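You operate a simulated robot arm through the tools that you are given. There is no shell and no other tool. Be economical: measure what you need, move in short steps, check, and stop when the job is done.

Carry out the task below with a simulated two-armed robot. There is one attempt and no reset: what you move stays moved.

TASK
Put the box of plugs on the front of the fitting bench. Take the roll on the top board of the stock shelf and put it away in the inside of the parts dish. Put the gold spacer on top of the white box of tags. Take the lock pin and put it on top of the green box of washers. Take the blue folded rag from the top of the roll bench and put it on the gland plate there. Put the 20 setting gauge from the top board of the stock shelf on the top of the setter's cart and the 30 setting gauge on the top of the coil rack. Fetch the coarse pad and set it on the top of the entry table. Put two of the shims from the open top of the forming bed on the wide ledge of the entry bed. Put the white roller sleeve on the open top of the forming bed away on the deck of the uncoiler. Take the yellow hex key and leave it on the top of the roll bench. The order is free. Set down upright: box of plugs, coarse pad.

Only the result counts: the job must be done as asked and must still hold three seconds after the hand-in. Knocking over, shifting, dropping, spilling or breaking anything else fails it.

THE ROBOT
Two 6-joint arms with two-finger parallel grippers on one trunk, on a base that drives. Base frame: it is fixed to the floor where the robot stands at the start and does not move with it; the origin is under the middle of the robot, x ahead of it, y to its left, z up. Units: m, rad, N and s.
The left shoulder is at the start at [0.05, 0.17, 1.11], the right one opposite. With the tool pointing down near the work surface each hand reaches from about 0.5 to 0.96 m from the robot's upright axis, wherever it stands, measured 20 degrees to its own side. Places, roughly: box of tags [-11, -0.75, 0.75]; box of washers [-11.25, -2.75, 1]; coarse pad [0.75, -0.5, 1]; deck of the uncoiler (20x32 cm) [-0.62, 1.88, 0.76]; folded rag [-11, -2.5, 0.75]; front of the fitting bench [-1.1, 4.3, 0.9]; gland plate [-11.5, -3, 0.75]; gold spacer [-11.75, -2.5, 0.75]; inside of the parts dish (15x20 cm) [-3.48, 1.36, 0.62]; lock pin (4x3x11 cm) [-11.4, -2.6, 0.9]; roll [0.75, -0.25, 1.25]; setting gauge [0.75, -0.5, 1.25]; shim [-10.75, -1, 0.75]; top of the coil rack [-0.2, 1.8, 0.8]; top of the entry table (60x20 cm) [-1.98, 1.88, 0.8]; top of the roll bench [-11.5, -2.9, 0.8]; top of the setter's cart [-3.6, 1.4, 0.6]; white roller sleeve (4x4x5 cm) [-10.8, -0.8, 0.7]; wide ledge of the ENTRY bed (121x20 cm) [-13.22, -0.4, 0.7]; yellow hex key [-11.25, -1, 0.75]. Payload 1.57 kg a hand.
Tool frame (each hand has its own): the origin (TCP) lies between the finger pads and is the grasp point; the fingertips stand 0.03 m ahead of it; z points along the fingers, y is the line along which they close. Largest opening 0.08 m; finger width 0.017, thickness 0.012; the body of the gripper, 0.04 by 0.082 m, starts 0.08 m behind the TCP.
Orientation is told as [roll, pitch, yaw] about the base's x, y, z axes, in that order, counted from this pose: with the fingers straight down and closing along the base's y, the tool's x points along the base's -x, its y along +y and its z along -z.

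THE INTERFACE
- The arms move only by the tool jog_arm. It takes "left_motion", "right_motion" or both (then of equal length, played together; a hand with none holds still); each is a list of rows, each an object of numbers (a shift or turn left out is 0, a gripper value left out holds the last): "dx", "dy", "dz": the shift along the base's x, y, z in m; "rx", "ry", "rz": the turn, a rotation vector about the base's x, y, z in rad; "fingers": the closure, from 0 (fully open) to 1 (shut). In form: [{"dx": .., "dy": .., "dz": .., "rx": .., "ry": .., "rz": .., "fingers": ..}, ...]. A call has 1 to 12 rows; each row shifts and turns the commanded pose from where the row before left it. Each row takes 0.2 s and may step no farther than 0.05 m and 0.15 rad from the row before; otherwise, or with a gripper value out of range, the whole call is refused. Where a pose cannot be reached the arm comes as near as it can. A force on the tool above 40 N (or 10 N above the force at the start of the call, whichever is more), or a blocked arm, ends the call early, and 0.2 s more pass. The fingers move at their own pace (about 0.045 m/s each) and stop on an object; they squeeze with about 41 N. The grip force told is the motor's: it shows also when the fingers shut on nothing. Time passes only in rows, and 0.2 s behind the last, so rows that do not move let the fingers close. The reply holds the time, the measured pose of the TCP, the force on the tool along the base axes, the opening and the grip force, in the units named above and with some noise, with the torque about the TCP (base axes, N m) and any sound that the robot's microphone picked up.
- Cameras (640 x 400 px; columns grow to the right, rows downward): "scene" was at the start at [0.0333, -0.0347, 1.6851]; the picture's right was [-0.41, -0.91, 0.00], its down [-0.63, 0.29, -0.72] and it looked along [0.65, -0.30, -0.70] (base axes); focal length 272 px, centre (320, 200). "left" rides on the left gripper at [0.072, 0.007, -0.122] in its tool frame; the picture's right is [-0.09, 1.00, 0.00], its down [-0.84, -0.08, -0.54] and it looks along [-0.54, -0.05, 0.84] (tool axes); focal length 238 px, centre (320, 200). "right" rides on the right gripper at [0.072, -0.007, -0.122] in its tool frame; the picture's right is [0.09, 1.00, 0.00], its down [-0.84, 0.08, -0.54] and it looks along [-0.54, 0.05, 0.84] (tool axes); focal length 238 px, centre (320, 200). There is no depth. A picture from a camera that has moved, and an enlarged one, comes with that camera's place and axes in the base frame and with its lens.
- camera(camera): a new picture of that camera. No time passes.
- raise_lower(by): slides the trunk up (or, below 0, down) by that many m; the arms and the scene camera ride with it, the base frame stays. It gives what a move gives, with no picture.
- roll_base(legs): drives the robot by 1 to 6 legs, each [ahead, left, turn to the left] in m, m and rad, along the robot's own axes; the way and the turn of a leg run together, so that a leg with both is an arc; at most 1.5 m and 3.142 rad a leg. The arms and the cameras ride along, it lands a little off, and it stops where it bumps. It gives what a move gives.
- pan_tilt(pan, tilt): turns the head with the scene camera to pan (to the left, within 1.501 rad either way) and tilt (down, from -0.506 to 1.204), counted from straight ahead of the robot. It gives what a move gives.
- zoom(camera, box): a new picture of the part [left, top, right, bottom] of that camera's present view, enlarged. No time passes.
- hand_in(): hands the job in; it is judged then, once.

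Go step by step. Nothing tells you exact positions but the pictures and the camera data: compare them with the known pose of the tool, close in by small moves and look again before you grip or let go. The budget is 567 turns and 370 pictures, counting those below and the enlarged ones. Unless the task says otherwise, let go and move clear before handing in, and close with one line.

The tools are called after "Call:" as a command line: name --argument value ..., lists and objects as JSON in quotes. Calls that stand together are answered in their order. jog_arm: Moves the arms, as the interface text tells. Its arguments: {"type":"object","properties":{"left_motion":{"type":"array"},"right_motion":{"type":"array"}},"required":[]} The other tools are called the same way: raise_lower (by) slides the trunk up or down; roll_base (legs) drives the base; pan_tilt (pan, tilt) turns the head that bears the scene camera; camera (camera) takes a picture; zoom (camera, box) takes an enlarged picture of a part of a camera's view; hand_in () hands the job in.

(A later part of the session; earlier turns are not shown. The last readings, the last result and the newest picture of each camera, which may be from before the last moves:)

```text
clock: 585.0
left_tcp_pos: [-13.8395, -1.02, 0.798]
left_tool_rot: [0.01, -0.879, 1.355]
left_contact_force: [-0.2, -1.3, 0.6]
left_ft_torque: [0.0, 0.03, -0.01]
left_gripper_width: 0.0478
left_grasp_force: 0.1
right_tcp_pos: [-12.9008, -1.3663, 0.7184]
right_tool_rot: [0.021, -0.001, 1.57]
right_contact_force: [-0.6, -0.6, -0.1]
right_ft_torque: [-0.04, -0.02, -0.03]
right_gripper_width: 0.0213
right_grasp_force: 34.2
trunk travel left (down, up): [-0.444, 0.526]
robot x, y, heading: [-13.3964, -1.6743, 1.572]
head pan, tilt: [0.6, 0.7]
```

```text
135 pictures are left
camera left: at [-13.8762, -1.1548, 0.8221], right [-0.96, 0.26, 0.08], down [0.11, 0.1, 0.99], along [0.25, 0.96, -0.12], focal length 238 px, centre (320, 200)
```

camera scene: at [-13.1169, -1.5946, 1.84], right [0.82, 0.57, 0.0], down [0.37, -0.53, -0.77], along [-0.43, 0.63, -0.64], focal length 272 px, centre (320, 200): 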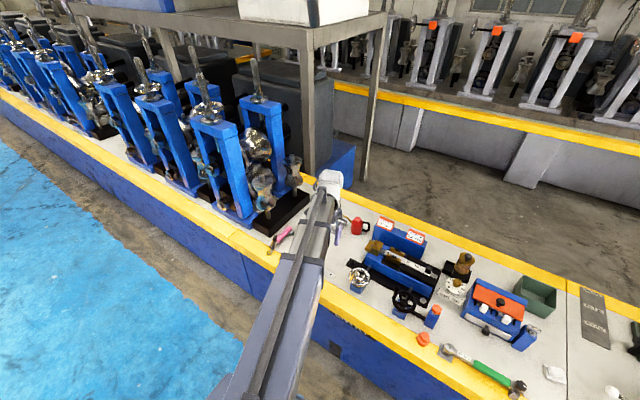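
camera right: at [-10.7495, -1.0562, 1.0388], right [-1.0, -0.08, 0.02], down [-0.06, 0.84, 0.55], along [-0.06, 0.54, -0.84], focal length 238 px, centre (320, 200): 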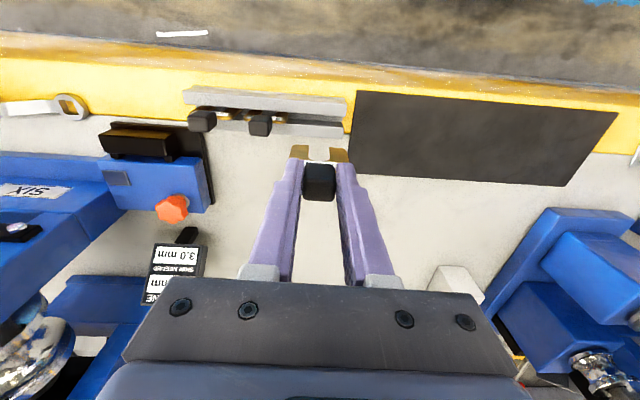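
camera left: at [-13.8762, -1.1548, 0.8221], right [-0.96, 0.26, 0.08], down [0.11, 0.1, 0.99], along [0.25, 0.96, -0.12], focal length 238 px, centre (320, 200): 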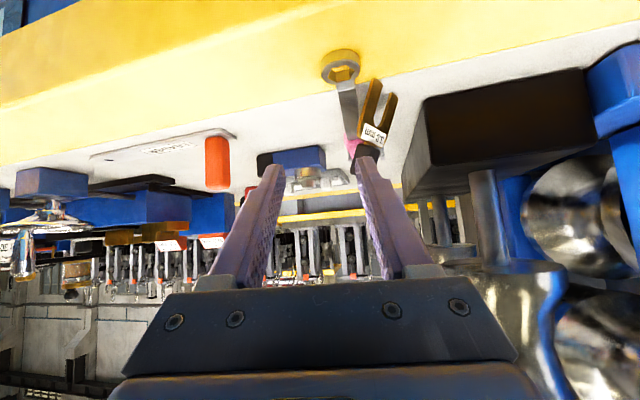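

Call:
jog_arm --left_motion '[{"dx": -0.023}, {"dy": 0.03}, {"dy": 0.03}]'

Call:
camera --camera "left"

```text
clock: 585.8
left_tcp_pos: [-13.8639, -0.9592, 0.7982]
left_tool_rot: [0.01, -0.881, 1.352]
left_contact_force: [0.2, 0.1, -0.2]
left_ft_torque: [0.01, 0.02, -0.01]
left_gripper_width: 0.0479
left_grasp_force: 0.0
right_tcp_pos: [-12.9013, -1.3679, 0.7182]
right_tool_rot: [0.021, -0.002, 1.571]
right_contact_force: [0.0, -0.5, -1.2]
right_ft_torque: [-0.03, 0.04, -0.01]
right_gripper_width: 0.0211
right_grasp_force: 34.6
trunk travel left (down, up): [-0.444, 0.526]
robot x, y, heading: [-13.4012, -1.6757, 1.575]
head pan, tilt: [0.6, 0.7]
```

```text
134 pictures are left
camera left: at [-13.9001, -1.0953, 0.8221], right [-0.96, 0.27, 0.08], down [0.11, 0.09, 0.99], along [0.26, 0.96, -0.12], focal length 238 px, centre (320, 200)
```

left: 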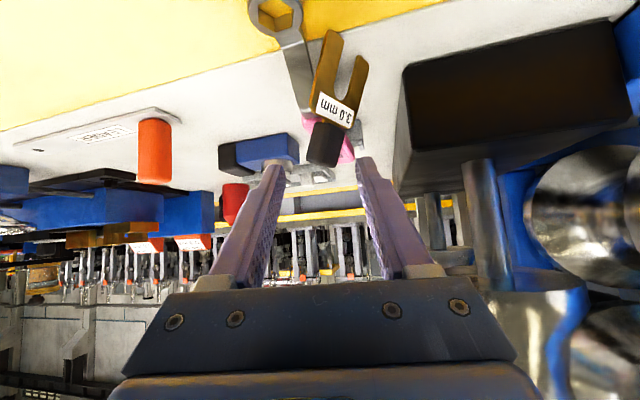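

Call:
jog_arm --left_motion '[{"dx": -0.002, "dy": 0.013}, {"dx": -0.001, "dy": 0.012}]'

Call:
raise_lower --by -0.02

Call:
camera --camera "left"

```text
clock: 586.4
left_tcp_pos: [-13.8669, -0.9348, 0.7985]
left_tool_rot: [0.011, -0.881, 1.354]
left_contact_force: [-0.6, 0.7, 0.1]
left_ft_torque: [-0.02, -0.01, 0.01]
left_gripper_width: 0.0482
left_grasp_force: 0.1
right_tcp_pos: [-12.8999, -1.3663, 0.7179]
right_tool_rot: [0.021, -0.003, 1.571]
right_contact_force: [0.4, -0.2, -0.3]
right_ft_torque: [0.02, 0.0, 0.01]
right_gripper_width: 0.0211
right_grasp_force: 34.0
trunk travel left (down, up): [-0.444, 0.526]
robot x, y, heading: [-13.3944, -1.6757, 1.576]
head pan, tilt: [0.6, 0.7]
```

```text
clock: 587.0
left_tcp_pos: [-13.867, -0.9353, 0.7783]
left_tool_rot: [0.009, -0.88, 1.351]
left_contact_force: [-0.2, -0.5, 0.1]
left_ft_torque: [-0.02, -0.01, 0.0]
left_gripper_width: 0.0478
left_grasp_force: 0.0
right_tcp_pos: [-12.8998, -1.3666, 0.698]
right_tool_rot: [0.021, -0.002, 1.57]
right_contact_force: [0.5, 0.2, -0.8]
right_ft_torque: [-0.01, 0.03, 0.0]
right_gripper_width: 0.0211
right_grasp_force: 34.3
trunk travel left (down, up): [-0.424, 0.546]
robot x, y, heading: [-13.3951, -1.6756, 1.571]
head pan, tilt: [0.6, 0.7]
```

```text
133 pictures are left
camera left: at [-13.9034, -1.0703, 0.8021], right [-0.96, 0.27, 0.08], down [0.11, 0.1, 0.99], along [0.26, 0.96, -0.12], focal length 238 px, centre (320, 200)
```

left: 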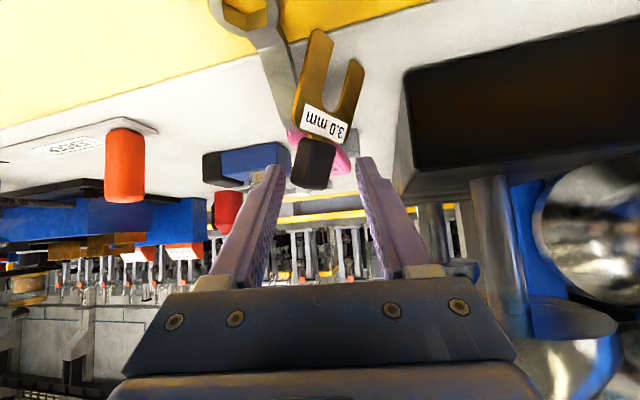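

Call:
raise_lower --by -0.007

Call:
jog_arm --left_motion '[{"dx": 0.002, "dy": 0.002}, {"fingers": 0.7}, {"fingers": 1}, {}, {}]'

Call:
camera --camera "left"

```text
clock: 587.6
left_tcp_pos: [-13.865, -0.9346, 0.7717]
left_tool_rot: [0.01, -0.88, 1.35]
left_contact_force: [0.2, -0.8, 0.3]
left_ft_torque: [-0.01, 0.02, 0.0]
left_gripper_width: 0.0481
left_grasp_force: 0.0
right_tcp_pos: [-12.8999, -1.3663, 0.6922]
right_tool_rot: [0.021, -0.001, 1.571]
right_contact_force: [0.5, 0.3, -0.9]
right_ft_torque: [0.04, -0.01, -0.02]
right_gripper_width: 0.0208
right_grasp_force: 34.6
trunk travel left (down, up): [-0.417, 0.553]
robot x, y, heading: [-13.3979, -1.6759, 1.572]
head pan, tilt: [0.6, 0.7]
```

```text
clock: 588.8
left_tcp_pos: [-13.8656, -0.934, 0.7742]
left_tool_rot: [0.013, -0.882, 1.35]
left_contact_force: [-3.9, 0.6, 19.3]
left_ft_torque: [0.33, 0.84, 0.02]
left_gripper_width: 0.0304
left_grasp_force: 39.6
right_tcp_pos: [-12.9006, -1.3682, 0.6914]
right_tool_rot: [0.021, -0.003, 1.57]
right_contact_force: [1.1, -0.5, -1.2]
right_ft_torque: [0.03, 0.0, 0.03]
right_gripper_width: 0.0213
right_grasp_force: 33.8
trunk travel left (down, up): [-0.417, 0.553]
robot x, y, heading: [-13.3982, -1.6742, 1.576]
head pan, tilt: [0.6, 0.7]
```

```text
132 pictures are left
camera left: at [-13.9014, -1.0689, 0.7968], right [-0.96, 0.26, 0.08], down [0.11, 0.09, 0.99], along [0.25, 0.96, -0.12], focal length 238 px, centre (320, 200)
```

left: 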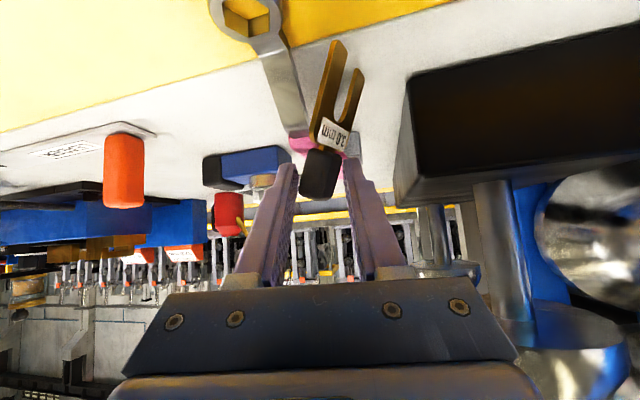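

Call:
raise_lower --by 0.015

Call:
camera --camera "left"

```text
clock: 589.4
left_tcp_pos: [-13.8643, -0.9334, 0.786]
left_tool_rot: [0.009, -0.878, 1.353]
left_contact_force: [0.6, 0.1, -0.8]
left_ft_torque: [-0.03, -0.02, -0.03]
left_gripper_width: 0.0164
left_grasp_force: 31.9
right_tcp_pos: [-12.8998, -1.3678, 0.7061]
right_tool_rot: [0.022, -0.001, 1.57]
right_contact_force: [-0.3, -0.4, -0.9]
right_ft_torque: [-0.02, 0.0, 0.01]
right_gripper_width: 0.021
right_grasp_force: 34.3
trunk travel left (down, up): [-0.432, 0.538]
robot x, y, heading: [-13.3986, -1.676, 1.575]
head pan, tilt: [0.6, 0.7]
```

```text
131 pictures are left
camera left: at [-13.9014, -1.0683, 0.8099], right [-0.96, 0.27, 0.08], down [0.11, 0.1, 0.99], along [0.26, 0.96, -0.12], focal length 238 px, centre (320, 200)
```

left: 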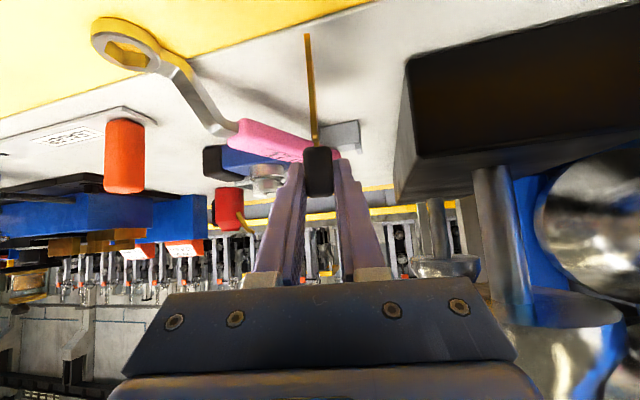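

Call:
raise_lower --by 0.06

Call:
camera --camera "left"

```text
clock: 590.4
left_tcp_pos: [-13.8655, -0.9327, 0.8464]
left_tool_rot: [0.009, -0.879, 1.353]
left_contact_force: [-0.7, -1.0, -1.1]
left_ft_torque: [0.03, -0.03, -0.01]
left_gripper_width: 0.0164
left_grasp_force: 31.8
right_tcp_pos: [-12.9014, -1.3671, 0.7671]
right_tool_rot: [0.02, -0.002, 1.571]
right_contact_force: [-0.2, -0.3, -0.6]
right_ft_torque: [0.01, 0.0, -0.01]
right_gripper_width: 0.0208
right_grasp_force: 34.2
trunk travel left (down, up): [-0.492, 0.478]
robot x, y, heading: [-13.3962, -1.6712, 1.577]
head pan, tilt: [0.6, 0.7]
```

```text
130 pictures are left
camera left: at [-13.9019, -1.0682, 0.87], right [-0.96, 0.27, 0.08], down [0.11, 0.1, 0.99], along [0.26, 0.96, -0.12], focal length 238 px, centre (320, 200)
```

left: 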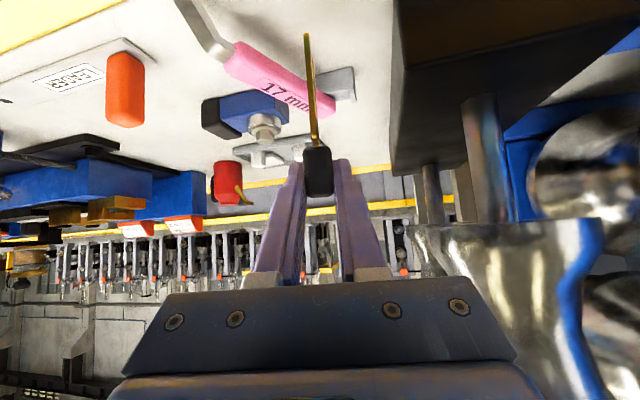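

Call:
raise_lower --by 0.16

Call:
jog_arm --left_motion '[{"dx": 0.02, "dy": -0.04}, {"dx": 0.03, "dy": -0.035}, {"dx": 0.045}, {"dx": 0.045}, {"dx": 0.045}, {"dx": 0.045}, {"dx": 0.045}, {"rz": 0.1}, {"rz": 0.116}]'

Call:
camera --camera "left"

```text
clock: 592.3
left_tcp_pos: [-13.8666, -0.9335, 1.0062]
left_tool_rot: [0.011, -0.88, 1.351]
left_contact_force: [0.2, 0.3, -0.1]
left_ft_torque: [0.0, 0.0, -0.02]
left_gripper_width: 0.0165
left_grasp_force: 32.1
right_tcp_pos: [-12.8999, -1.3668, 0.9268]
right_tool_rot: [0.022, -0.001, 1.571]
right_contact_force: [0.0, 1.3, -1.2]
right_ft_torque: [-0.02, -0.03, -0.01]
right_gripper_width: 0.0209
right_grasp_force: 34.7
trunk travel left (down, up): [-0.652, 0.318]
robot x, y, heading: [-13.3971, -1.6776, 1.576]
head pan, tilt: [0.6, 0.7]
```

```text
clock: 594.3
left_tcp_pos: [-13.591, -1.0081, 1.0064]
left_tool_rot: [0.012, -0.88, 1.568]
left_contact_force: [0.1, -0.3, -0.3]
left_ft_torque: [0.01, 0.01, 0.04]
left_gripper_width: 0.0164
left_grasp_force: 32.0
right_tcp_pos: [-12.9013, -1.3664, 0.9273]
right_tool_rot: [0.02, -0.002, 1.57]
right_contact_force: [0.3, -0.1, -0.9]
right_ft_torque: [0.0, 0.0, -0.05]
right_gripper_width: 0.021
right_grasp_force: 33.7
trunk travel left (down, up): [-0.652, 0.318]
robot x, y, heading: [-13.3992, -1.6763, 1.573]
head pan, tilt: [0.6, 0.7]
```

```text
129 pictures are left
camera left: at [-13.5968, -1.1476, 1.0301], right [-1.0, 0.05, 0.08], down [0.08, 0.12, 0.99], along [0.04, 0.99, -0.12], focal length 238 px, centre (320, 200)
```

left: 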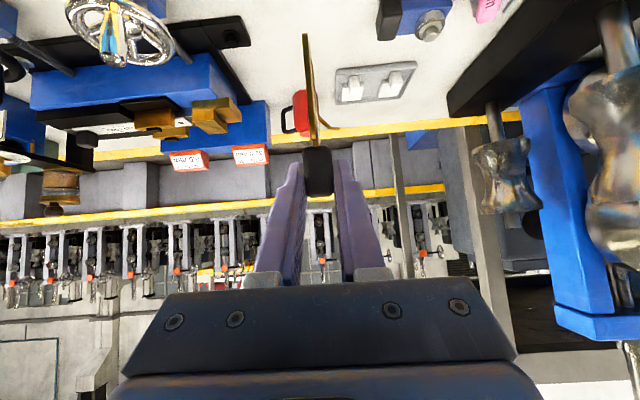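

Call:
roll_base --legs '[[0.16, 0.17, 0]]'

Call:
camera --camera "left"

```text
clock: 596.0
left_tcp_pos: [-13.7597, -0.8466, 1.0056]
left_tool_rot: [0.008, -0.88, 1.566]
left_contact_force: [-1.0, -0.2, -0.4]
left_ft_torque: [-0.02, 0.0, -0.01]
left_gripper_width: 0.0163
left_grasp_force: 31.6
right_tcp_pos: [-13.0689, -1.2062, 0.9273]
right_tool_rot: [0.02, -0.002, 1.569]
right_contact_force: [0.3, -0.8, -0.9]
right_ft_torque: [-0.03, -0.01, -0.02]
right_gripper_width: 0.021
right_grasp_force: 34.6
trunk travel left (down, up): [-0.652, 0.318]
robot x, y, heading: [-13.5655, -1.5107, 1.575]
head pan, tilt: [0.6, 0.7]
```

```text
128 pictures are left
camera left: at [-13.7654, -0.9858, 1.0296], right [-1.0, 0.06, 0.08], down [0.08, 0.12, 0.99], along [0.05, 0.99, -0.12], focal length 238 px, centre (320, 200)
```

left: 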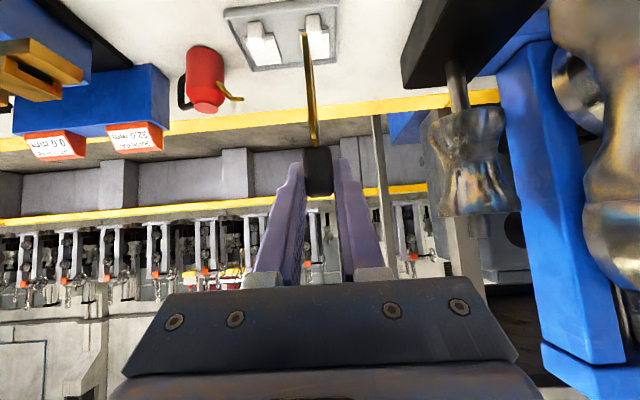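

Call:
jog_arm --left_motion '[{"dy": 0.045}, {"dy": 0.045}, {"dy": 0.045}, {"dy": 0.045}, {"dy": 0.045}, {"dy": 0.045}, {"dy": 0.045}, {"dy": 0.045}, {"dy": 0.045}, {"dy": 0.03}]'

Call:
camera --camera "left"

Call:
pan_tilt --pan 0.2 --tilt 0.7

Call:
camera --camera "scene"

```text
clock: 598.2
left_tcp_pos: [-13.7591, -0.4252, 1.0071]
left_tool_rot: [0.012, -0.88, 1.566]
left_contact_force: [0.7, -0.3, -1.0]
left_ft_torque: [-0.02, 0.0, 0.02]
left_gripper_width: 0.0165
left_grasp_force: 31.6
left hand out of reach, approached as far as the arm can: row 10
right_tcp_pos: [-13.0695, -1.2078, 0.9269]
right_tool_rot: [0.022, -0.004, 1.569]
right_contact_force: [-0.4, 0.3, -1.2]
right_ft_torque: [-0.01, 0.01, 0.01]
right_gripper_width: 0.0211
right_grasp_force: 34.2
trunk travel left (down, up): [-0.652, 0.318]
robot x, y, heading: [-13.5675, -1.5172, 1.575]
head pan, tilt: [0.6, 0.7]
```

```text
127 pictures are left
camera left: at [-13.7655, -0.564, 1.0302], right [-1.0, 0.06, 0.08], down [0.08, 0.12, 0.99], along [0.05, 0.99, -0.12], focal length 238 px, centre (320, 200)
```

left: 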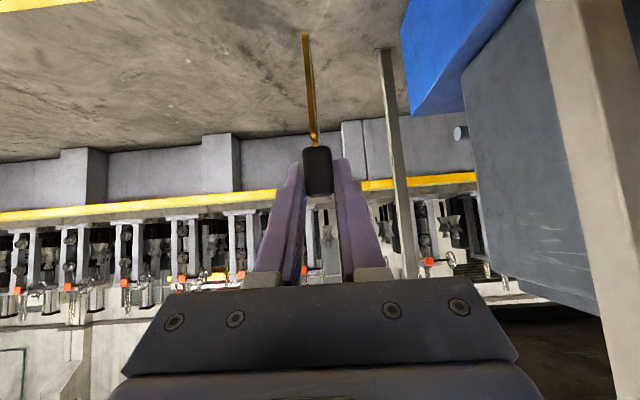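

```text
clock: 599.1
left_tcp_pos: [-13.758, -0.425, 1.0065]
left_tool_rot: [0.011, -0.879, 1.566]
left_contact_force: [-0.2, -0.7, -0.7]
left_ft_torque: [0.01, 0.02, 0.0]
left_gripper_width: 0.0162
left_grasp_force: 31.5
right_tcp_pos: [-13.0689, -1.2077, 0.9266]
right_tool_rot: [0.021, -0.002, 1.57]
right_contact_force: [-0.7, -0.1, -0.1]
right_ft_torque: [-0.03, 0.03, 0.03]
right_gripper_width: 0.021
right_grasp_force: 34.3
trunk travel left (down, up): [-0.652, 0.318]
robot x, y, heading: [-13.5691, -1.5137, 1.574]
head pan, tilt: [0.201, 0.7]
```

```text
126 pictures are left
camera scene: at [-13.5848, -1.4729, 1.618], right [0.98, 0.2, 0.0], down [0.13, -0.63, -0.76], along [-0.15, 0.75, -0.64], focal length 272 px, centre (320, 200)
```

scene: 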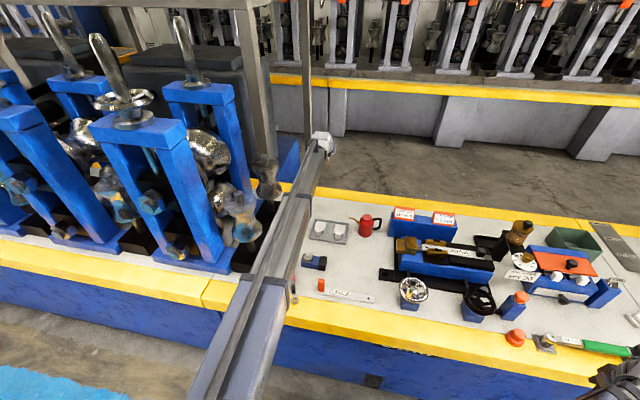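

Call:
roll_base --legs '[[0.03, 0, 0]]'

Call:
raise_lower --by -0.2

Call:
camera --camera "left"

Call:
zoom --camera "scene" --box '[200, 80, 400, 280]'

```text
clock: 599.9
left_tcp_pos: [-13.7604, -0.3926, 1.0046]
left_tool_rot: [0.011, -0.877, 1.566]
left_contact_force: [0.1, -0.1, -1.6]
left_ft_torque: [0.0, -0.03, 0.0]
left_gripper_width: 0.0164
left_grasp_force: 32.2
right_tcp_pos: [-13.0689, -1.1746, 0.9263]
right_tool_rot: [0.021, 0.0, 1.57]
right_contact_force: [-0.4, 0.8, -0.8]
right_ft_torque: [-0.05, -0.01, 0.0]
right_gripper_width: 0.0212
right_grasp_force: 33.9
trunk travel left (down, up): [-0.652, 0.318]
robot x, y, heading: [-13.5687, -1.4827, 1.573]
head pan, tilt: [0.201, 0.7]
```

```text
clock: 602.1
left_tcp_pos: [-13.7598, -0.3934, 0.8063]
left_tool_rot: [0.01, -0.88, 1.566]
left_contact_force: [-0.2, 0.0, -1.3]
left_ft_torque: [0.02, 0.04, -0.02]
left_gripper_width: 0.0164
left_grasp_force: 31.7
right_tcp_pos: [-13.0692, -1.1763, 0.7275]
right_tool_rot: [0.02, -0.002, 1.569]
right_contact_force: [0.3, 0.1, -0.3]
right_ft_torque: [0.0, 0.01, 0.01]
right_gripper_width: 0.021
right_grasp_force: 34.4
trunk travel left (down, up): [-0.452, 0.518]
robot x, y, heading: [-13.5689, -1.4835, 1.576]
head pan, tilt: [0.201, 0.7]
```

```text
125 pictures are left
camera left: at [-13.7663, -0.5337, 0.8301], right [-1.0, 0.06, 0.08], down [0.08, 0.12, 0.99], along [0.05, 0.99, -0.12], focal length 238 px, centre (320, 200)
```

left: 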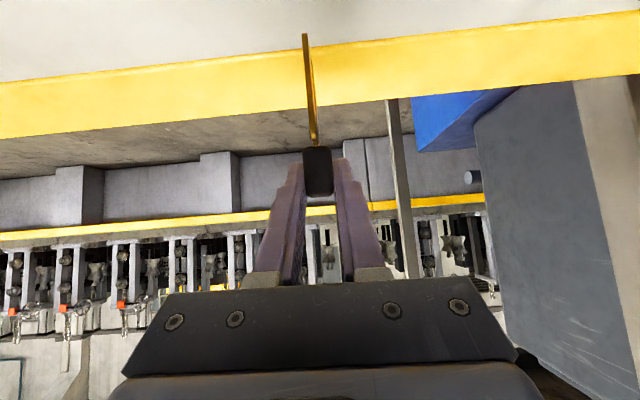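

```text
2.00 times, centred on (300, 180) of scene
camera zoom: at [-13.5848, -1.4426, 1.418], right [0.98, 0.2, 0.0], down [0.13, -0.63, -0.76], along [-0.15, 0.75, -0.64], focal length 544 px, centre (360, 240)
```

zoom: 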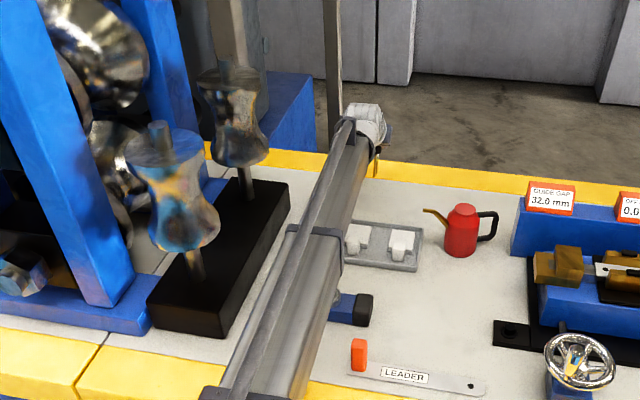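

Call:
raise_lower --by -0.03

Call:
raise_lower --by -0.005

```text
clock: 602.8
left_tcp_pos: [-13.7596, -0.3943, 0.7821]
left_tool_rot: [0.011, -0.894, 1.563]
left_contact_force: [0.0, 4.2, 38.4]
left_ft_torque: [0.75, 0.1, -0.02]
left_gripper_width: 0.0166
left_grasp_force: 32.2
right_tcp_pos: [-13.0691, -1.1788, 0.6991]
right_tool_rot: [0.02, -0.008, 1.569]
right_contact_force: [0.3, -0.5, -0.3]
right_ft_torque: [-0.01, -0.02, -0.03]
right_gripper_width: 0.0209
right_grasp_force: 34.4
trunk travel left (down, up): [-0.422, 0.548]
robot x, y, heading: [-13.5677, -1.4856, 1.572]
head pan, tilt: [0.201, 0.7]
```

```text
clock: 603.4
left_tcp_pos: [-13.7597, -0.3969, 0.7794]
left_tool_rot: [0.012, -0.891, 1.566]
left_contact_force: [-2.4, -6.3, 44.7]
left_ft_torque: [0.02, 0.12, -0.01]
left_gripper_width: 0.0166
left_grasp_force: 31.1
right_tcp_pos: [-13.0674, -1.1807, 0.6935]
right_tool_rot: [0.021, -0.008, 1.569]
right_contact_force: [-1.5, 0.2, -0.9]
right_ft_torque: [-0.01, 0.0, 0.01]
right_gripper_width: 0.0208
right_grasp_force: 34.4
trunk travel left (down, up): [-0.417, 0.553]
robot x, y, heading: [-13.5649, -1.4844, 1.572]
head pan, tilt: [0.201, 0.7]
```

Call:
raise_lower --by 0.006

Call:
jog_arm --left_motion '[{"fingers": 0.6}, {"fingers": 0.4}, {"fingers": 0.2}, {"fingers": 0}, {}, {}]'

Call:
camera --camera "left"

```text
clock: 603.9
left_tcp_pos: [-13.7598, -0.3954, 0.7784]
left_tool_rot: [0.011, -0.88, 1.566]
left_contact_force: [-1.0, -5.1, 13.9]
left_ft_torque: [-0.27, 0.12, 0.02]
left_gripper_width: 0.0163
left_grasp_force: 32.0
right_tcp_pos: [-13.0678, -1.1777, 0.6979]
right_tool_rot: [0.021, -0.006, 1.569]
right_contact_force: [-0.3, -0.5, -0.7]
right_ft_torque: [0.01, 0.04, 0.01]
right_gripper_width: 0.021
right_grasp_force: 35.0
trunk travel left (down, up): [-0.423, 0.547]
robot x, y, heading: [-13.5666, -1.4818, 1.571]
head pan, tilt: [0.201, 0.7]
```

```text
clock: 605.3
left_tcp_pos: [-13.7598, -0.394, 0.7774]
left_tool_rot: [0.012, -0.88, 1.565]
left_contact_force: [-0.2, -0.1, -0.3]
left_ft_torque: [-0.04, 0.0, 0.0]
left_gripper_width: 0.0799
left_grasp_force: 0.1
right_tcp_pos: [-13.068, -1.176, 0.6987]
right_tool_rot: [0.021, -0.004, 1.568]
right_contact_force: [0.4, 0.2, -0.3]
right_ft_torque: [-0.03, -0.02, -0.03]
right_gripper_width: 0.0209
right_grasp_force: 33.7
trunk travel left (down, up): [-0.423, 0.547]
robot x, y, heading: [-13.5678, -1.483, 1.571]
head pan, tilt: [0.201, 0.7]
```

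```text
123 pictures are left
camera left: at [-13.7663, -0.5338, 0.801], right [-1.0, 0.06, 0.08], down [0.08, 0.12, 0.99], along [0.05, 0.99, -0.12], focal length 238 px, centre (320, 200)
```

left: 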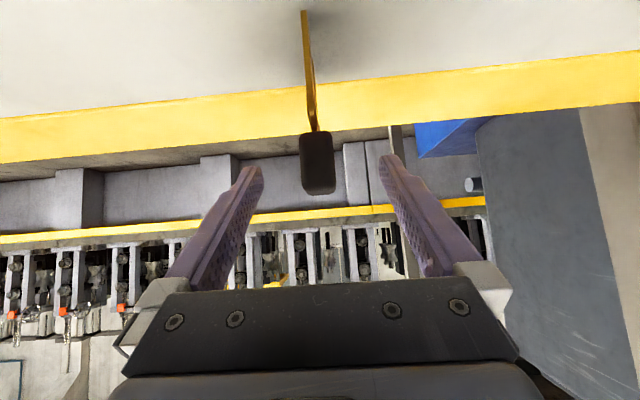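

Call:
raise_lower --by 0.23

Call:
camera --camera "left"

```text
clock: 607.7
left_tcp_pos: [-13.7594, -0.3942, 1.0074]
left_tool_rot: [0.011, -0.879, 1.566]
left_contact_force: [-1.0, -0.2, 0.3]
left_ft_torque: [0.03, -0.01, -0.02]
left_gripper_width: 0.0798
left_grasp_force: 0.1
right_tcp_pos: [-13.0695, -1.1756, 0.9279]
right_tool_rot: [0.021, -0.003, 1.569]
right_contact_force: [0.3, 0.6, -0.5]
right_ft_torque: [-0.04, 0.03, -0.01]
right_gripper_width: 0.0211
right_grasp_force: 34.3
trunk travel left (down, up): [-0.653, 0.317]
robot x, y, heading: [-13.5638, -1.4892, 1.578]
head pan, tilt: [0.201, 0.7]
```

```text
122 pictures are left
camera left: at [-13.7663, -0.5337, 1.0309], right [-1.0, 0.06, 0.08], down [0.08, 0.12, 0.99], along [0.05, 0.99, -0.12], focal length 238 px, centre (320, 200)
```

left: 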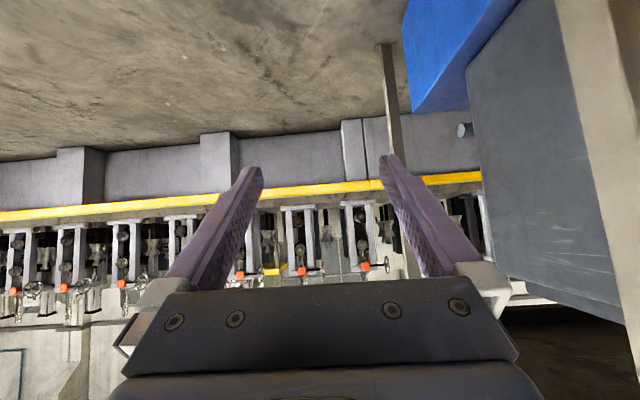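

Call:
jog_arm --left_motion '[{"dy": -0.045}, {"dy": -0.045}, {"dy": -0.045}, {"dy": -0.045}, {"dy": -0.045}, {"dy": -0.045}, {"dy": -0.045}, {"dy": -0.045}, {"dy": -0.045}, {"dy": -0.045}, {"dx": 0.045}, {"dx": 0.045}]'

Call:
jog_arm --left_motion '[{"dx": 0.045}, {"dx": 0.045}, {"dx": 0.045}, {"dx": 0.045}]'

Call:
camera --camera "scene"

Call:
zoom --camera "scene" --box '[220, 180, 380, 320]'

```text
clock: 610.3
left_tcp_pos: [-13.6711, -0.8444, 1.0078]
left_tool_rot: [0.011, -0.882, 1.568]
left_contact_force: [0.2, -0.3, -0.4]
left_ft_torque: [0.0, 0.01, -0.01]
left_gripper_width: 0.0799
left_grasp_force: 0.1
right_tcp_pos: [-13.0685, -1.1759, 0.9279]
right_tool_rot: [0.021, -0.004, 1.569]
right_contact_force: [-0.5, -1.3, -0.4]
right_ft_torque: [0.0, 0.03, 0.01]
right_gripper_width: 0.0211
right_grasp_force: 34.4
trunk travel left (down, up): [-0.653, 0.317]
robot x, y, heading: [-13.566, -1.4834, 1.57]
head pan, tilt: [0.201, 0.7]
```

```text
clock: 611.3
left_tcp_pos: [-13.4873, -0.8439, 1.0071]
left_tool_rot: [0.013, -0.882, 1.565]
left_contact_force: [0.1, 0.6, -0.5]
left_ft_torque: [0.01, 0.02, -0.02]
left_gripper_width: 0.0799
left_grasp_force: 0.1
right_tcp_pos: [-13.0694, -1.1759, 0.9285]
right_tool_rot: [0.021, -0.002, 1.571]
right_contact_force: [-0.1, 1.1, -0.3]
right_ft_torque: [-0.05, 0.01, 0.0]
right_gripper_width: 0.0209
right_grasp_force: 34.6
trunk travel left (down, up): [-0.653, 0.317]
robot x, y, heading: [-13.5691, -1.4897, 1.573]
head pan, tilt: [0.201, 0.7]
```

```text
121 pictures are left
camera scene: at [-13.5842, -1.4426, 1.619], right [0.98, 0.2, 0.0], down [0.13, -0.63, -0.76], along [-0.15, 0.75, -0.64], focal length 272 px, centre (320, 200)
```

scene: 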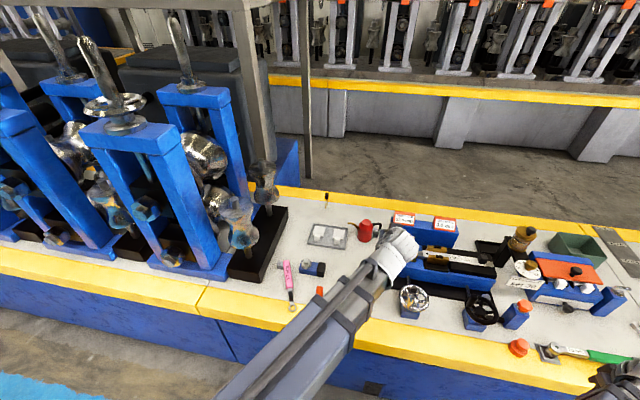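

```text
2.86 times, centred on (300, 250) of scene
camera zoom: at [-13.5842, -1.4426, 1.619], right [0.98, 0.2, 0.0], down [0.13, -0.63, -0.76], along [-0.15, 0.75, -0.64], focal length 777 px, centre (377, 57)
```

zoom: 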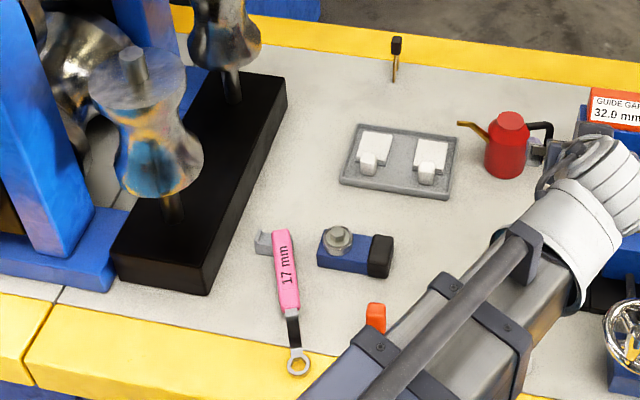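

Call:
zoom --camera "scene" --box '[270, 250, 340, 310]'

```text
6.67 times, centred on (305, 280) of scene
camera zoom: at [-13.5842, -1.4426, 1.619], right [0.98, 0.2, 0.0], down [0.13, -0.63, -0.76], along [-0.15, 0.75, -0.64], focal length 1813 px, centre (420, -333)
```

zoom: 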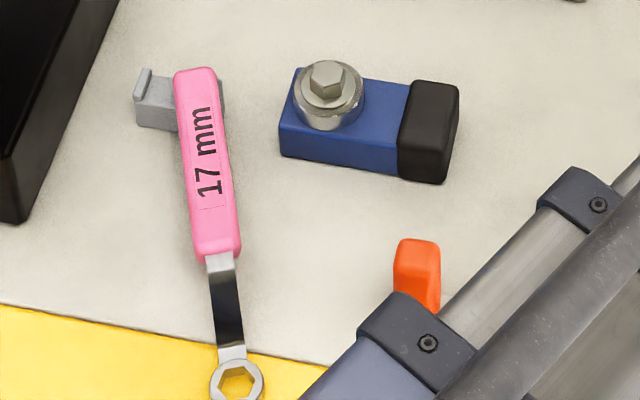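

Call:
roll_base --legs '[[-0.12, 0, 0]]'

Call:
jog_arm --left_motion '[{"rz": 0.14, "fingers": 0.5}, {"rz": 0.13}, {"rz": 0.13}, {"dx": -0.045}, {"dx": -0.045}, {"dx": -0.045}, {"dx": -0.045}, {"dx": -0.045}, {"dx": -0.045}, {"dx": -0.03}]'

Call:
camera --camera "left"

```text
clock: 612.6
left_tcp_pos: [-13.4895, -0.9661, 1.0077]
left_tool_rot: [0.011, -0.882, 1.568]
left_contact_force: [-0.3, 0.1, -0.2]
left_ft_torque: [0.02, 0.0, -0.01]
left_gripper_width: 0.08
left_grasp_force: 0.0
right_tcp_pos: [-13.0684, -1.2978, 0.9293]
right_tool_rot: [0.019, -0.005, 1.569]
right_contact_force: [-0.1, -0.3, -0.8]
right_ft_torque: [0.02, -0.01, 0.01]
right_gripper_width: 0.021
right_grasp_force: 34.2
trunk travel left (down, up): [-0.653, 0.317]
robot x, y, heading: [-13.5647, -1.6044, 1.577]
head pan, tilt: [0.201, 0.7]
```

```text
clock: 614.8
left_tcp_pos: [-13.7895, -0.9649, 1.0078]
left_tool_rot: [0.01, -0.881, 1.964]
left_contact_force: [0.4, 0.5, -0.2]
left_ft_torque: [0.0, -0.01, 0.0]
left_gripper_width: 0.0399
left_grasp_force: 0.1
right_tcp_pos: [-13.0686, -1.2963, 0.9278]
right_tool_rot: [0.021, -0.005, 1.568]
right_contact_force: [0.0, -0.3, -0.9]
right_ft_torque: [0.0, 0.05, 0.0]
right_gripper_width: 0.0208
right_grasp_force: 34.2
trunk travel left (down, up): [-0.653, 0.317]
robot x, y, heading: [-13.5668, -1.6058, 1.578]
head pan, tilt: [0.201, 0.7]
```

```text
118 pictures are left
camera left: at [-13.7414, -1.0953, 1.0311], right [-0.94, -0.34, 0.08], down [0.03, 0.14, 0.99], along [-0.34, 0.93, -0.12], focal length 238 px, centre (320, 200)
```

left: 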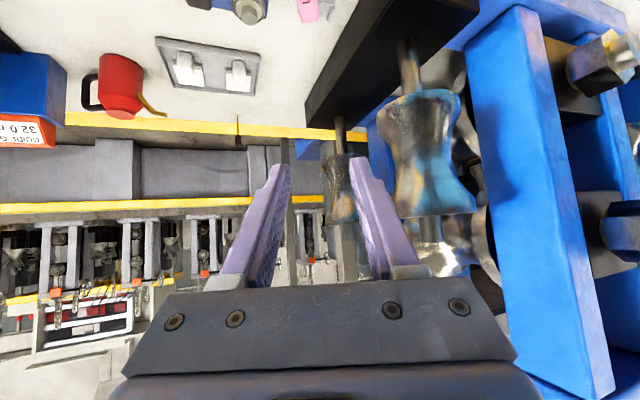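

Call:
raise_lower --by -0.17

Call:
camera --camera "left"

```text
clock: 616.7
left_tcp_pos: [-13.7891, -0.9642, 0.8374]
left_tool_rot: [0.011, -0.883, 1.968]
left_contact_force: [-0.3, 0.5, -0.1]
left_ft_torque: [-0.04, 0.02, -0.02]
left_gripper_width: 0.0397
left_grasp_force: 0.2
right_tcp_pos: [-13.0691, -1.2966, 0.7579]
right_tool_rot: [0.021, -0.005, 1.57]
right_contact_force: [0.6, 0.4, -0.7]
right_ft_torque: [-0.01, 0.02, -0.03]
right_gripper_width: 0.021
right_grasp_force: 34.6
trunk travel left (down, up): [-0.483, 0.487]
robot x, y, heading: [-13.5628, -1.6061, 1.574]
head pan, tilt: [0.201, 0.7]
```

```text
117 pictures are left
camera left: at [-13.7409, -1.0953, 0.8612], right [-0.94, -0.34, 0.08], down [0.03, 0.14, 0.99], along [-0.34, 0.93, -0.12], focal length 238 px, centre (320, 200)
```

left: 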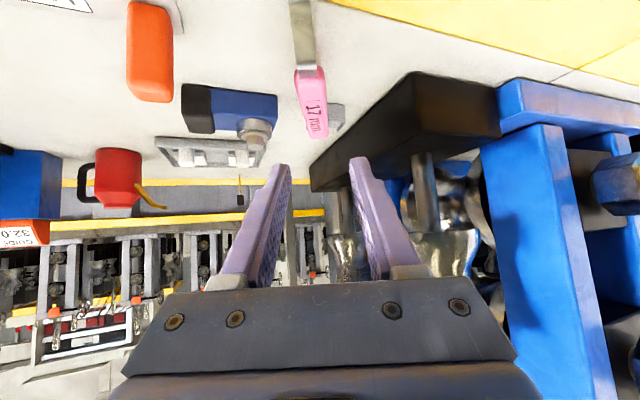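

Call:
jog_arm --left_motion '[{"dx": -0.011, "dy": 0.031}, {"dx": -0.011, "dy": 0.031}, {"dx": -0.011, "dy": 0.032}]'

Call:
raise_lower --by -0.06

Call:
camera --camera "left"

```text
clock: 617.5
left_tcp_pos: [-13.8221, -0.8688, 0.8378]
left_tool_rot: [0.008, -0.883, 1.967]
left_contact_force: [0.1, 0.0, -0.3]
left_ft_torque: [0.01, 0.0, -0.01]
left_gripper_width: 0.04
left_grasp_force: 0.0
right_tcp_pos: [-13.0691, -1.2966, 0.7573]
right_tool_rot: [0.021, -0.002, 1.569]
right_contact_force: [0.3, -0.1, -1.1]
right_ft_torque: [0.01, -0.05, -0.01]
right_gripper_width: 0.021
right_grasp_force: 34.5
trunk travel left (down, up): [-0.483, 0.487]
robot x, y, heading: [-13.5644, -1.6022, 1.572]
head pan, tilt: [0.201, 0.7]
```

```text
clock: 618.5
left_tcp_pos: [-13.8224, -0.8673, 0.7771]
left_tool_rot: [0.01, -0.882, 1.967]
left_contact_force: [0.2, -0.7, 0.0]
left_ft_torque: [-0.02, 0.01, -0.05]
left_gripper_width: 0.0399
left_grasp_force: 0.2
right_tcp_pos: [-13.0689, -1.2975, 0.6973]
right_tool_rot: [0.023, -0.003, 1.569]
right_contact_force: [-0.1, -0.8, -0.5]
right_ft_torque: [-0.01, -0.01, 0.0]
right_gripper_width: 0.0209
right_grasp_force: 34.2
trunk travel left (down, up): [-0.423, 0.547]
robot x, y, heading: [-13.565, -1.6028, 1.575]
head pan, tilt: [0.201, 0.7]
```

```text
116 pictures are left
camera left: at [-13.7744, -1.0002, 0.8012], right [-0.94, -0.34, 0.08], down [0.03, 0.14, 0.99], along [-0.34, 0.93, -0.12], focal length 238 px, centre (320, 200)
```

left: 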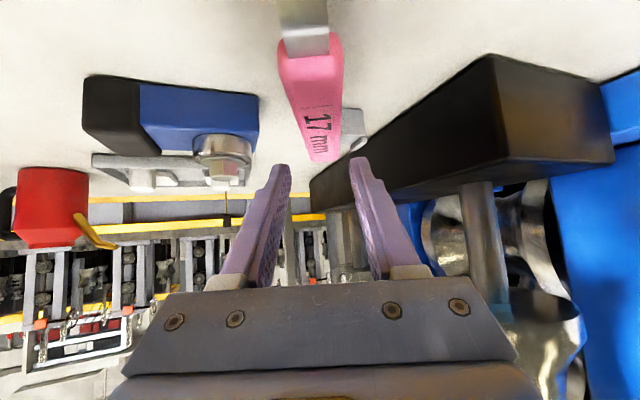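

Call:
raise_lower --by -0.035

Call:
camera --camera "left"

```text
clock: 619.3
left_tcp_pos: [-13.823, -0.869, 0.7432]
left_tool_rot: [0.009, -0.882, 1.968]
left_contact_force: [-1.1, 0.2, -0.2]
left_ft_torque: [-0.01, 0.01, -0.03]
left_gripper_width: 0.0399
left_grasp_force: 0.0
right_tcp_pos: [-13.0688, -1.297, 0.6628]
right_tool_rot: [0.023, -0.003, 1.568]
right_contact_force: [0.5, -0.3, -2.0]
right_ft_torque: [0.01, -0.02, 0.01]
right_gripper_width: 0.0209
right_grasp_force: 34.5
trunk travel left (down, up): [-0.388, 0.582]
robot x, y, heading: [-13.566, -1.6051, 1.57]
head pan, tilt: [0.201, 0.7]
```

```text
115 pictures are left
camera left: at [-13.7744, -1.0002, 0.7662], right [-0.94, -0.34, 0.08], down [0.03, 0.14, 0.99], along [-0.34, 0.93, -0.12], focal length 238 px, centre (320, 200)
```

left: 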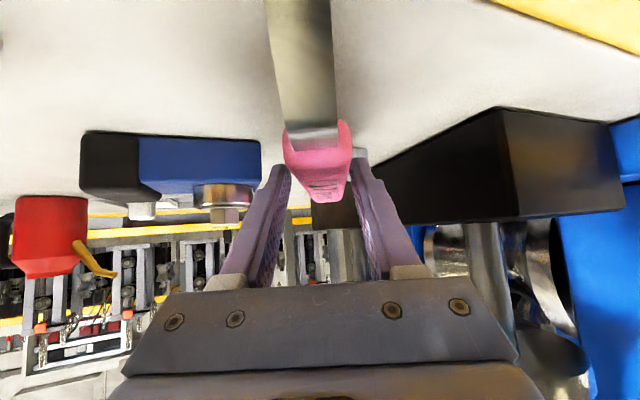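

Call:
jog_arm --left_motion '[{"fingers": 0.7}, {"fingers": 1}, {}, {}]'

Call:
raise_lower --by 0.025

Call:
camera --camera "left"

```text
clock: 620.3
left_tcp_pos: [-13.8233, -0.8697, 0.7437]
left_tool_rot: [0.011, -0.882, 1.966]
left_contact_force: [0.9, 0.4, 1.0]
left_ft_torque: [0.02, -0.03, 0.02]
left_gripper_width: 0.0257
left_grasp_force: 37.0
right_tcp_pos: [-13.0691, -1.2975, 0.663]
right_tool_rot: [0.022, -0.004, 1.569]
right_contact_force: [-0.6, -0.2, -1.2]
right_ft_torque: [0.0, 0.02, 0.01]
right_gripper_width: 0.0209
right_grasp_force: 33.8
trunk travel left (down, up): [-0.388, 0.582]
robot x, y, heading: [-13.5652, -1.6064, 1.572]
head pan, tilt: [0.201, 0.7]
```

```text
clock: 621.0
left_tcp_pos: [-13.823, -0.868, 0.7678]
left_tool_rot: [0.01, -0.88, 1.967]
left_contact_force: [0.0, -0.8, -0.9]
left_ft_torque: [0.03, 0.01, -0.01]
left_gripper_width: 0.0256
left_grasp_force: 36.7
right_tcp_pos: [-13.0688, -1.2955, 0.6888]
right_tool_rot: [0.022, -0.002, 1.569]
right_contact_force: [0.7, 0.0, -1.1]
right_ft_torque: [-0.01, -0.02, 0.01]
right_gripper_width: 0.0212
right_grasp_force: 34.4
trunk travel left (down, up): [-0.413, 0.557]
robot x, y, heading: [-13.569, -1.6038, 1.573]
head pan, tilt: [0.201, 0.7]
```

```text
114 pictures are left
camera left: at [-13.7744, -1.0001, 0.791], right [-0.94, -0.34, 0.08], down [0.03, 0.14, 0.99], along [-0.34, 0.93, -0.12], focal length 238 px, centre (320, 200)
```

left: 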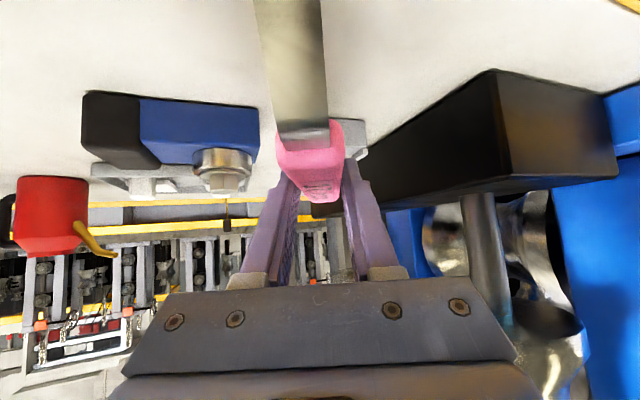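

Call:
jog_arm --left_motion '[{"rz": -0.132, "dx": -0.012, "dy": -0.004}, {"rz": -0.132, "dx": -0.012, "dy": -0.004}, {"rz": -0.133, "dx": -0.012, "dy": -0.004}]'

Call:
camera --camera "left"

Call:
zoom --camera "scene" --box '[260, 200, 360, 300]'

```text
clock: 621.8
left_tcp_pos: [-13.8588, -0.8823, 0.7681]
left_tool_rot: [0.009, -0.881, 1.57]
left_contact_force: [0.7, -0.7, -1.9]
left_ft_torque: [0.05, 0.01, -0.01]
left_gripper_width: 0.0257
left_grasp_force: 36.5
right_tcp_pos: [-13.0687, -1.2967, 0.6878]
right_tool_rot: [0.02, -0.002, 1.569]
right_contact_force: [0.6, -0.4, -0.3]
right_ft_torque: [0.02, -0.01, -0.02]
right_gripper_width: 0.021
right_grasp_force: 34.3
trunk travel left (down, up): [-0.413, 0.557]
robot x, y, heading: [-13.5657, -1.6047, 1.571]
head pan, tilt: [0.201, 0.7]
```

```text
113 pictures are left
camera left: at [-13.8647, -1.0217, 0.7911], right [-1.0, 0.05, 0.08], down [0.08, 0.11, 0.99], along [0.04, 0.99, -0.12], focal length 238 px, centre (320, 200)
```

left: 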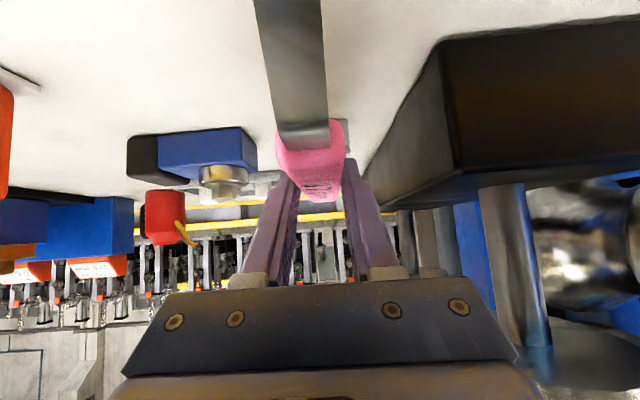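

```text
4.00 times, centred on (310, 250) of scene
camera zoom: at [-13.5846, -1.563, 1.379], right [0.98, 0.2, 0.0], down [0.13, -0.63, -0.76], along [-0.15, 0.75, -0.64], focal length 1088 px, centre (360, 0)
```

zoom: 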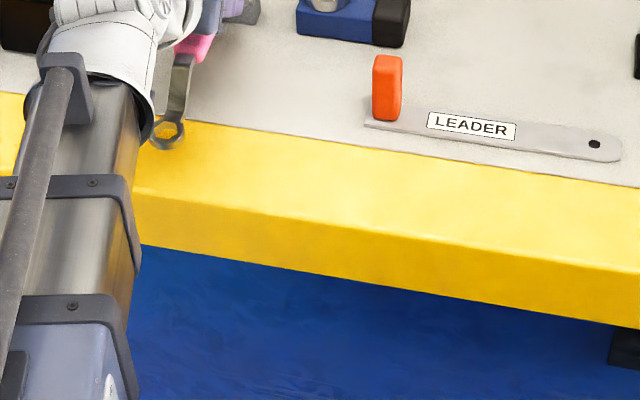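

Call:
raise_lower --by -0.024

Call:
raise_lower --by -0.004

Call:
camera --camera "left"

```text
clock: 622.5
left_tcp_pos: [-13.8587, -0.8819, 0.744]
left_tool_rot: [0.01, -0.882, 1.569]
left_contact_force: [0.2, 0.6, -1.4]
left_ft_torque: [0.02, 0.01, -0.01]
left_gripper_width: 0.0256
left_grasp_force: 36.7
right_tcp_pos: [-13.0692, -1.297, 0.6641]
right_tool_rot: [0.02, -0.003, 1.568]
right_contact_force: [0.5, -0.6, -0.5]
right_ft_torque: [-0.01, 0.01, 0.01]
right_gripper_width: 0.021
right_grasp_force: 34.6
trunk travel left (down, up): [-0.389, 0.581]
robot x, y, heading: [-13.5655, -1.6092, 1.57]
head pan, tilt: [0.201, 0.7]
```

```text
clock: 623.0
left_tcp_pos: [-13.8585, -0.883, 0.7425]
left_tool_rot: [0.011, -0.891, 1.571]
left_contact_force: [-2.5, 3.0, 32.2]
left_ft_torque: [0.54, -0.29, -0.24]
left_gripper_width: 0.0255
left_grasp_force: 36.6
right_tcp_pos: [-13.0689, -1.2982, 0.6604]
right_tool_rot: [0.021, -0.006, 1.569]
right_contact_force: [0.5, -0.6, -0.3]
right_ft_torque: [0.0, -0.04, 0.0]
right_gripper_width: 0.021
right_grasp_force: 34.6
trunk travel left (down, up): [-0.385, 0.585]
robot x, y, heading: [-13.5655, -1.6064, 1.573]
head pan, tilt: [0.201, 0.7]
```

```text
111 pictures are left
camera left: at [-13.8643, -1.0221, 0.7652], right [-1.0, 0.05, 0.08], down [0.08, 0.11, 0.99], along [0.04, 0.99, -0.11], focal length 238 px, centre (320, 200)
```

left: 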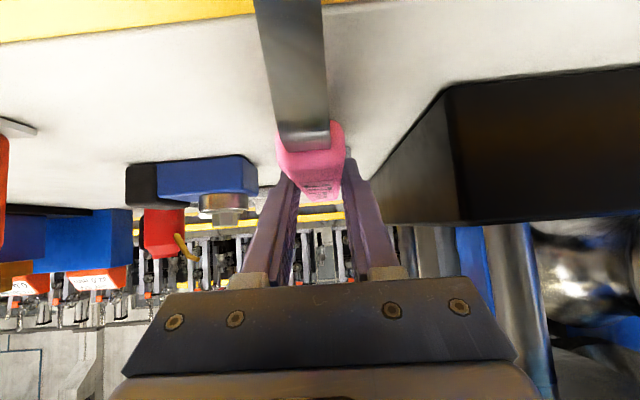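

Call:
raise_lower --by 0.003

Call:
jog_arm --left_motion '[{"fingers": 0.6}, {"fingers": 0.5}, {}, {}]'

Call:
raise_lower --by 0.1

Call:
camera --camera "left"

```text
clock: 623.5
left_tcp_pos: [-13.858, -0.8822, 0.7429]
left_tool_rot: [0.011, -0.884, 1.569]
left_contact_force: [-2.3, 3.3, 11.5]
left_ft_torque: [0.89, -0.13, 0.17]
left_gripper_width: 0.0259
left_grasp_force: 36.7
right_tcp_pos: [-13.0689, -1.2973, 0.6637]
right_tool_rot: [0.021, -0.004, 1.569]
right_contact_force: [0.5, 0.4, -0.4]
right_ft_torque: [0.0, 0.03, 0.02]
right_gripper_width: 0.021
right_grasp_force: 34.2
trunk travel left (down, up): [-0.388, 0.582]
robot x, y, heading: [-13.5666, -1.6065, 1.573]
head pan, tilt: [0.201, 0.7]
```

```text
clock: 624.5
left_tcp_pos: [-13.8589, -0.8819, 0.7425]
left_tool_rot: [0.009, -0.881, 1.568]
left_contact_force: [0.2, 1.3, 0.1]
left_ft_torque: [0.01, 0.01, 0.0]
left_gripper_width: 0.04
left_grasp_force: 0.1
right_tcp_pos: [-13.069, -1.2981, 0.6633]
right_tool_rot: [0.02, -0.002, 1.569]
right_contact_force: [0.5, -0.3, -0.9]
right_ft_torque: [0.0, -0.01, 0.0]
right_gripper_width: 0.0209
right_grasp_force: 34.4
trunk travel left (down, up): [-0.388, 0.582]
robot x, y, heading: [-13.5678, -1.6067, 1.569]
head pan, tilt: [0.201, 0.7]
```

```text
clock: 625.9
left_tcp_pos: [-13.8576, -0.883, 0.8424]
left_tool_rot: [0.01, -0.882, 1.569]
left_contact_force: [0.3, 0.0, 0.3]
left_ft_torque: [0.0, -0.01, -0.03]
left_gripper_width: 0.0403
left_grasp_force: 0.1
right_tcp_pos: [-13.0696, -1.2984, 0.7625]
right_tool_rot: [0.021, 0.0, 1.57]
right_contact_force: [0.6, -0.9, -0.7]
right_ft_torque: [-0.01, 0.01, 0.01]
right_gripper_width: 0.0212
right_grasp_force: 34.3
trunk travel left (down, up): [-0.488, 0.482]
robot x, y, heading: [-13.57, -1.6053, 1.571]
head pan, tilt: [0.201, 0.7]
```

```text
110 pictures are left
camera left: at [-13.8644, -1.0218, 0.8661], right [-1.0, 0.05, 0.08], down [0.08, 0.11, 0.99], along [0.04, 0.99, -0.12], focal length 238 px, centre (320, 200)
```

left: 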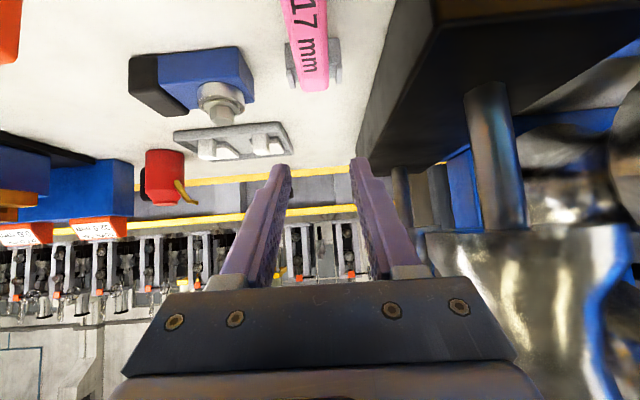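

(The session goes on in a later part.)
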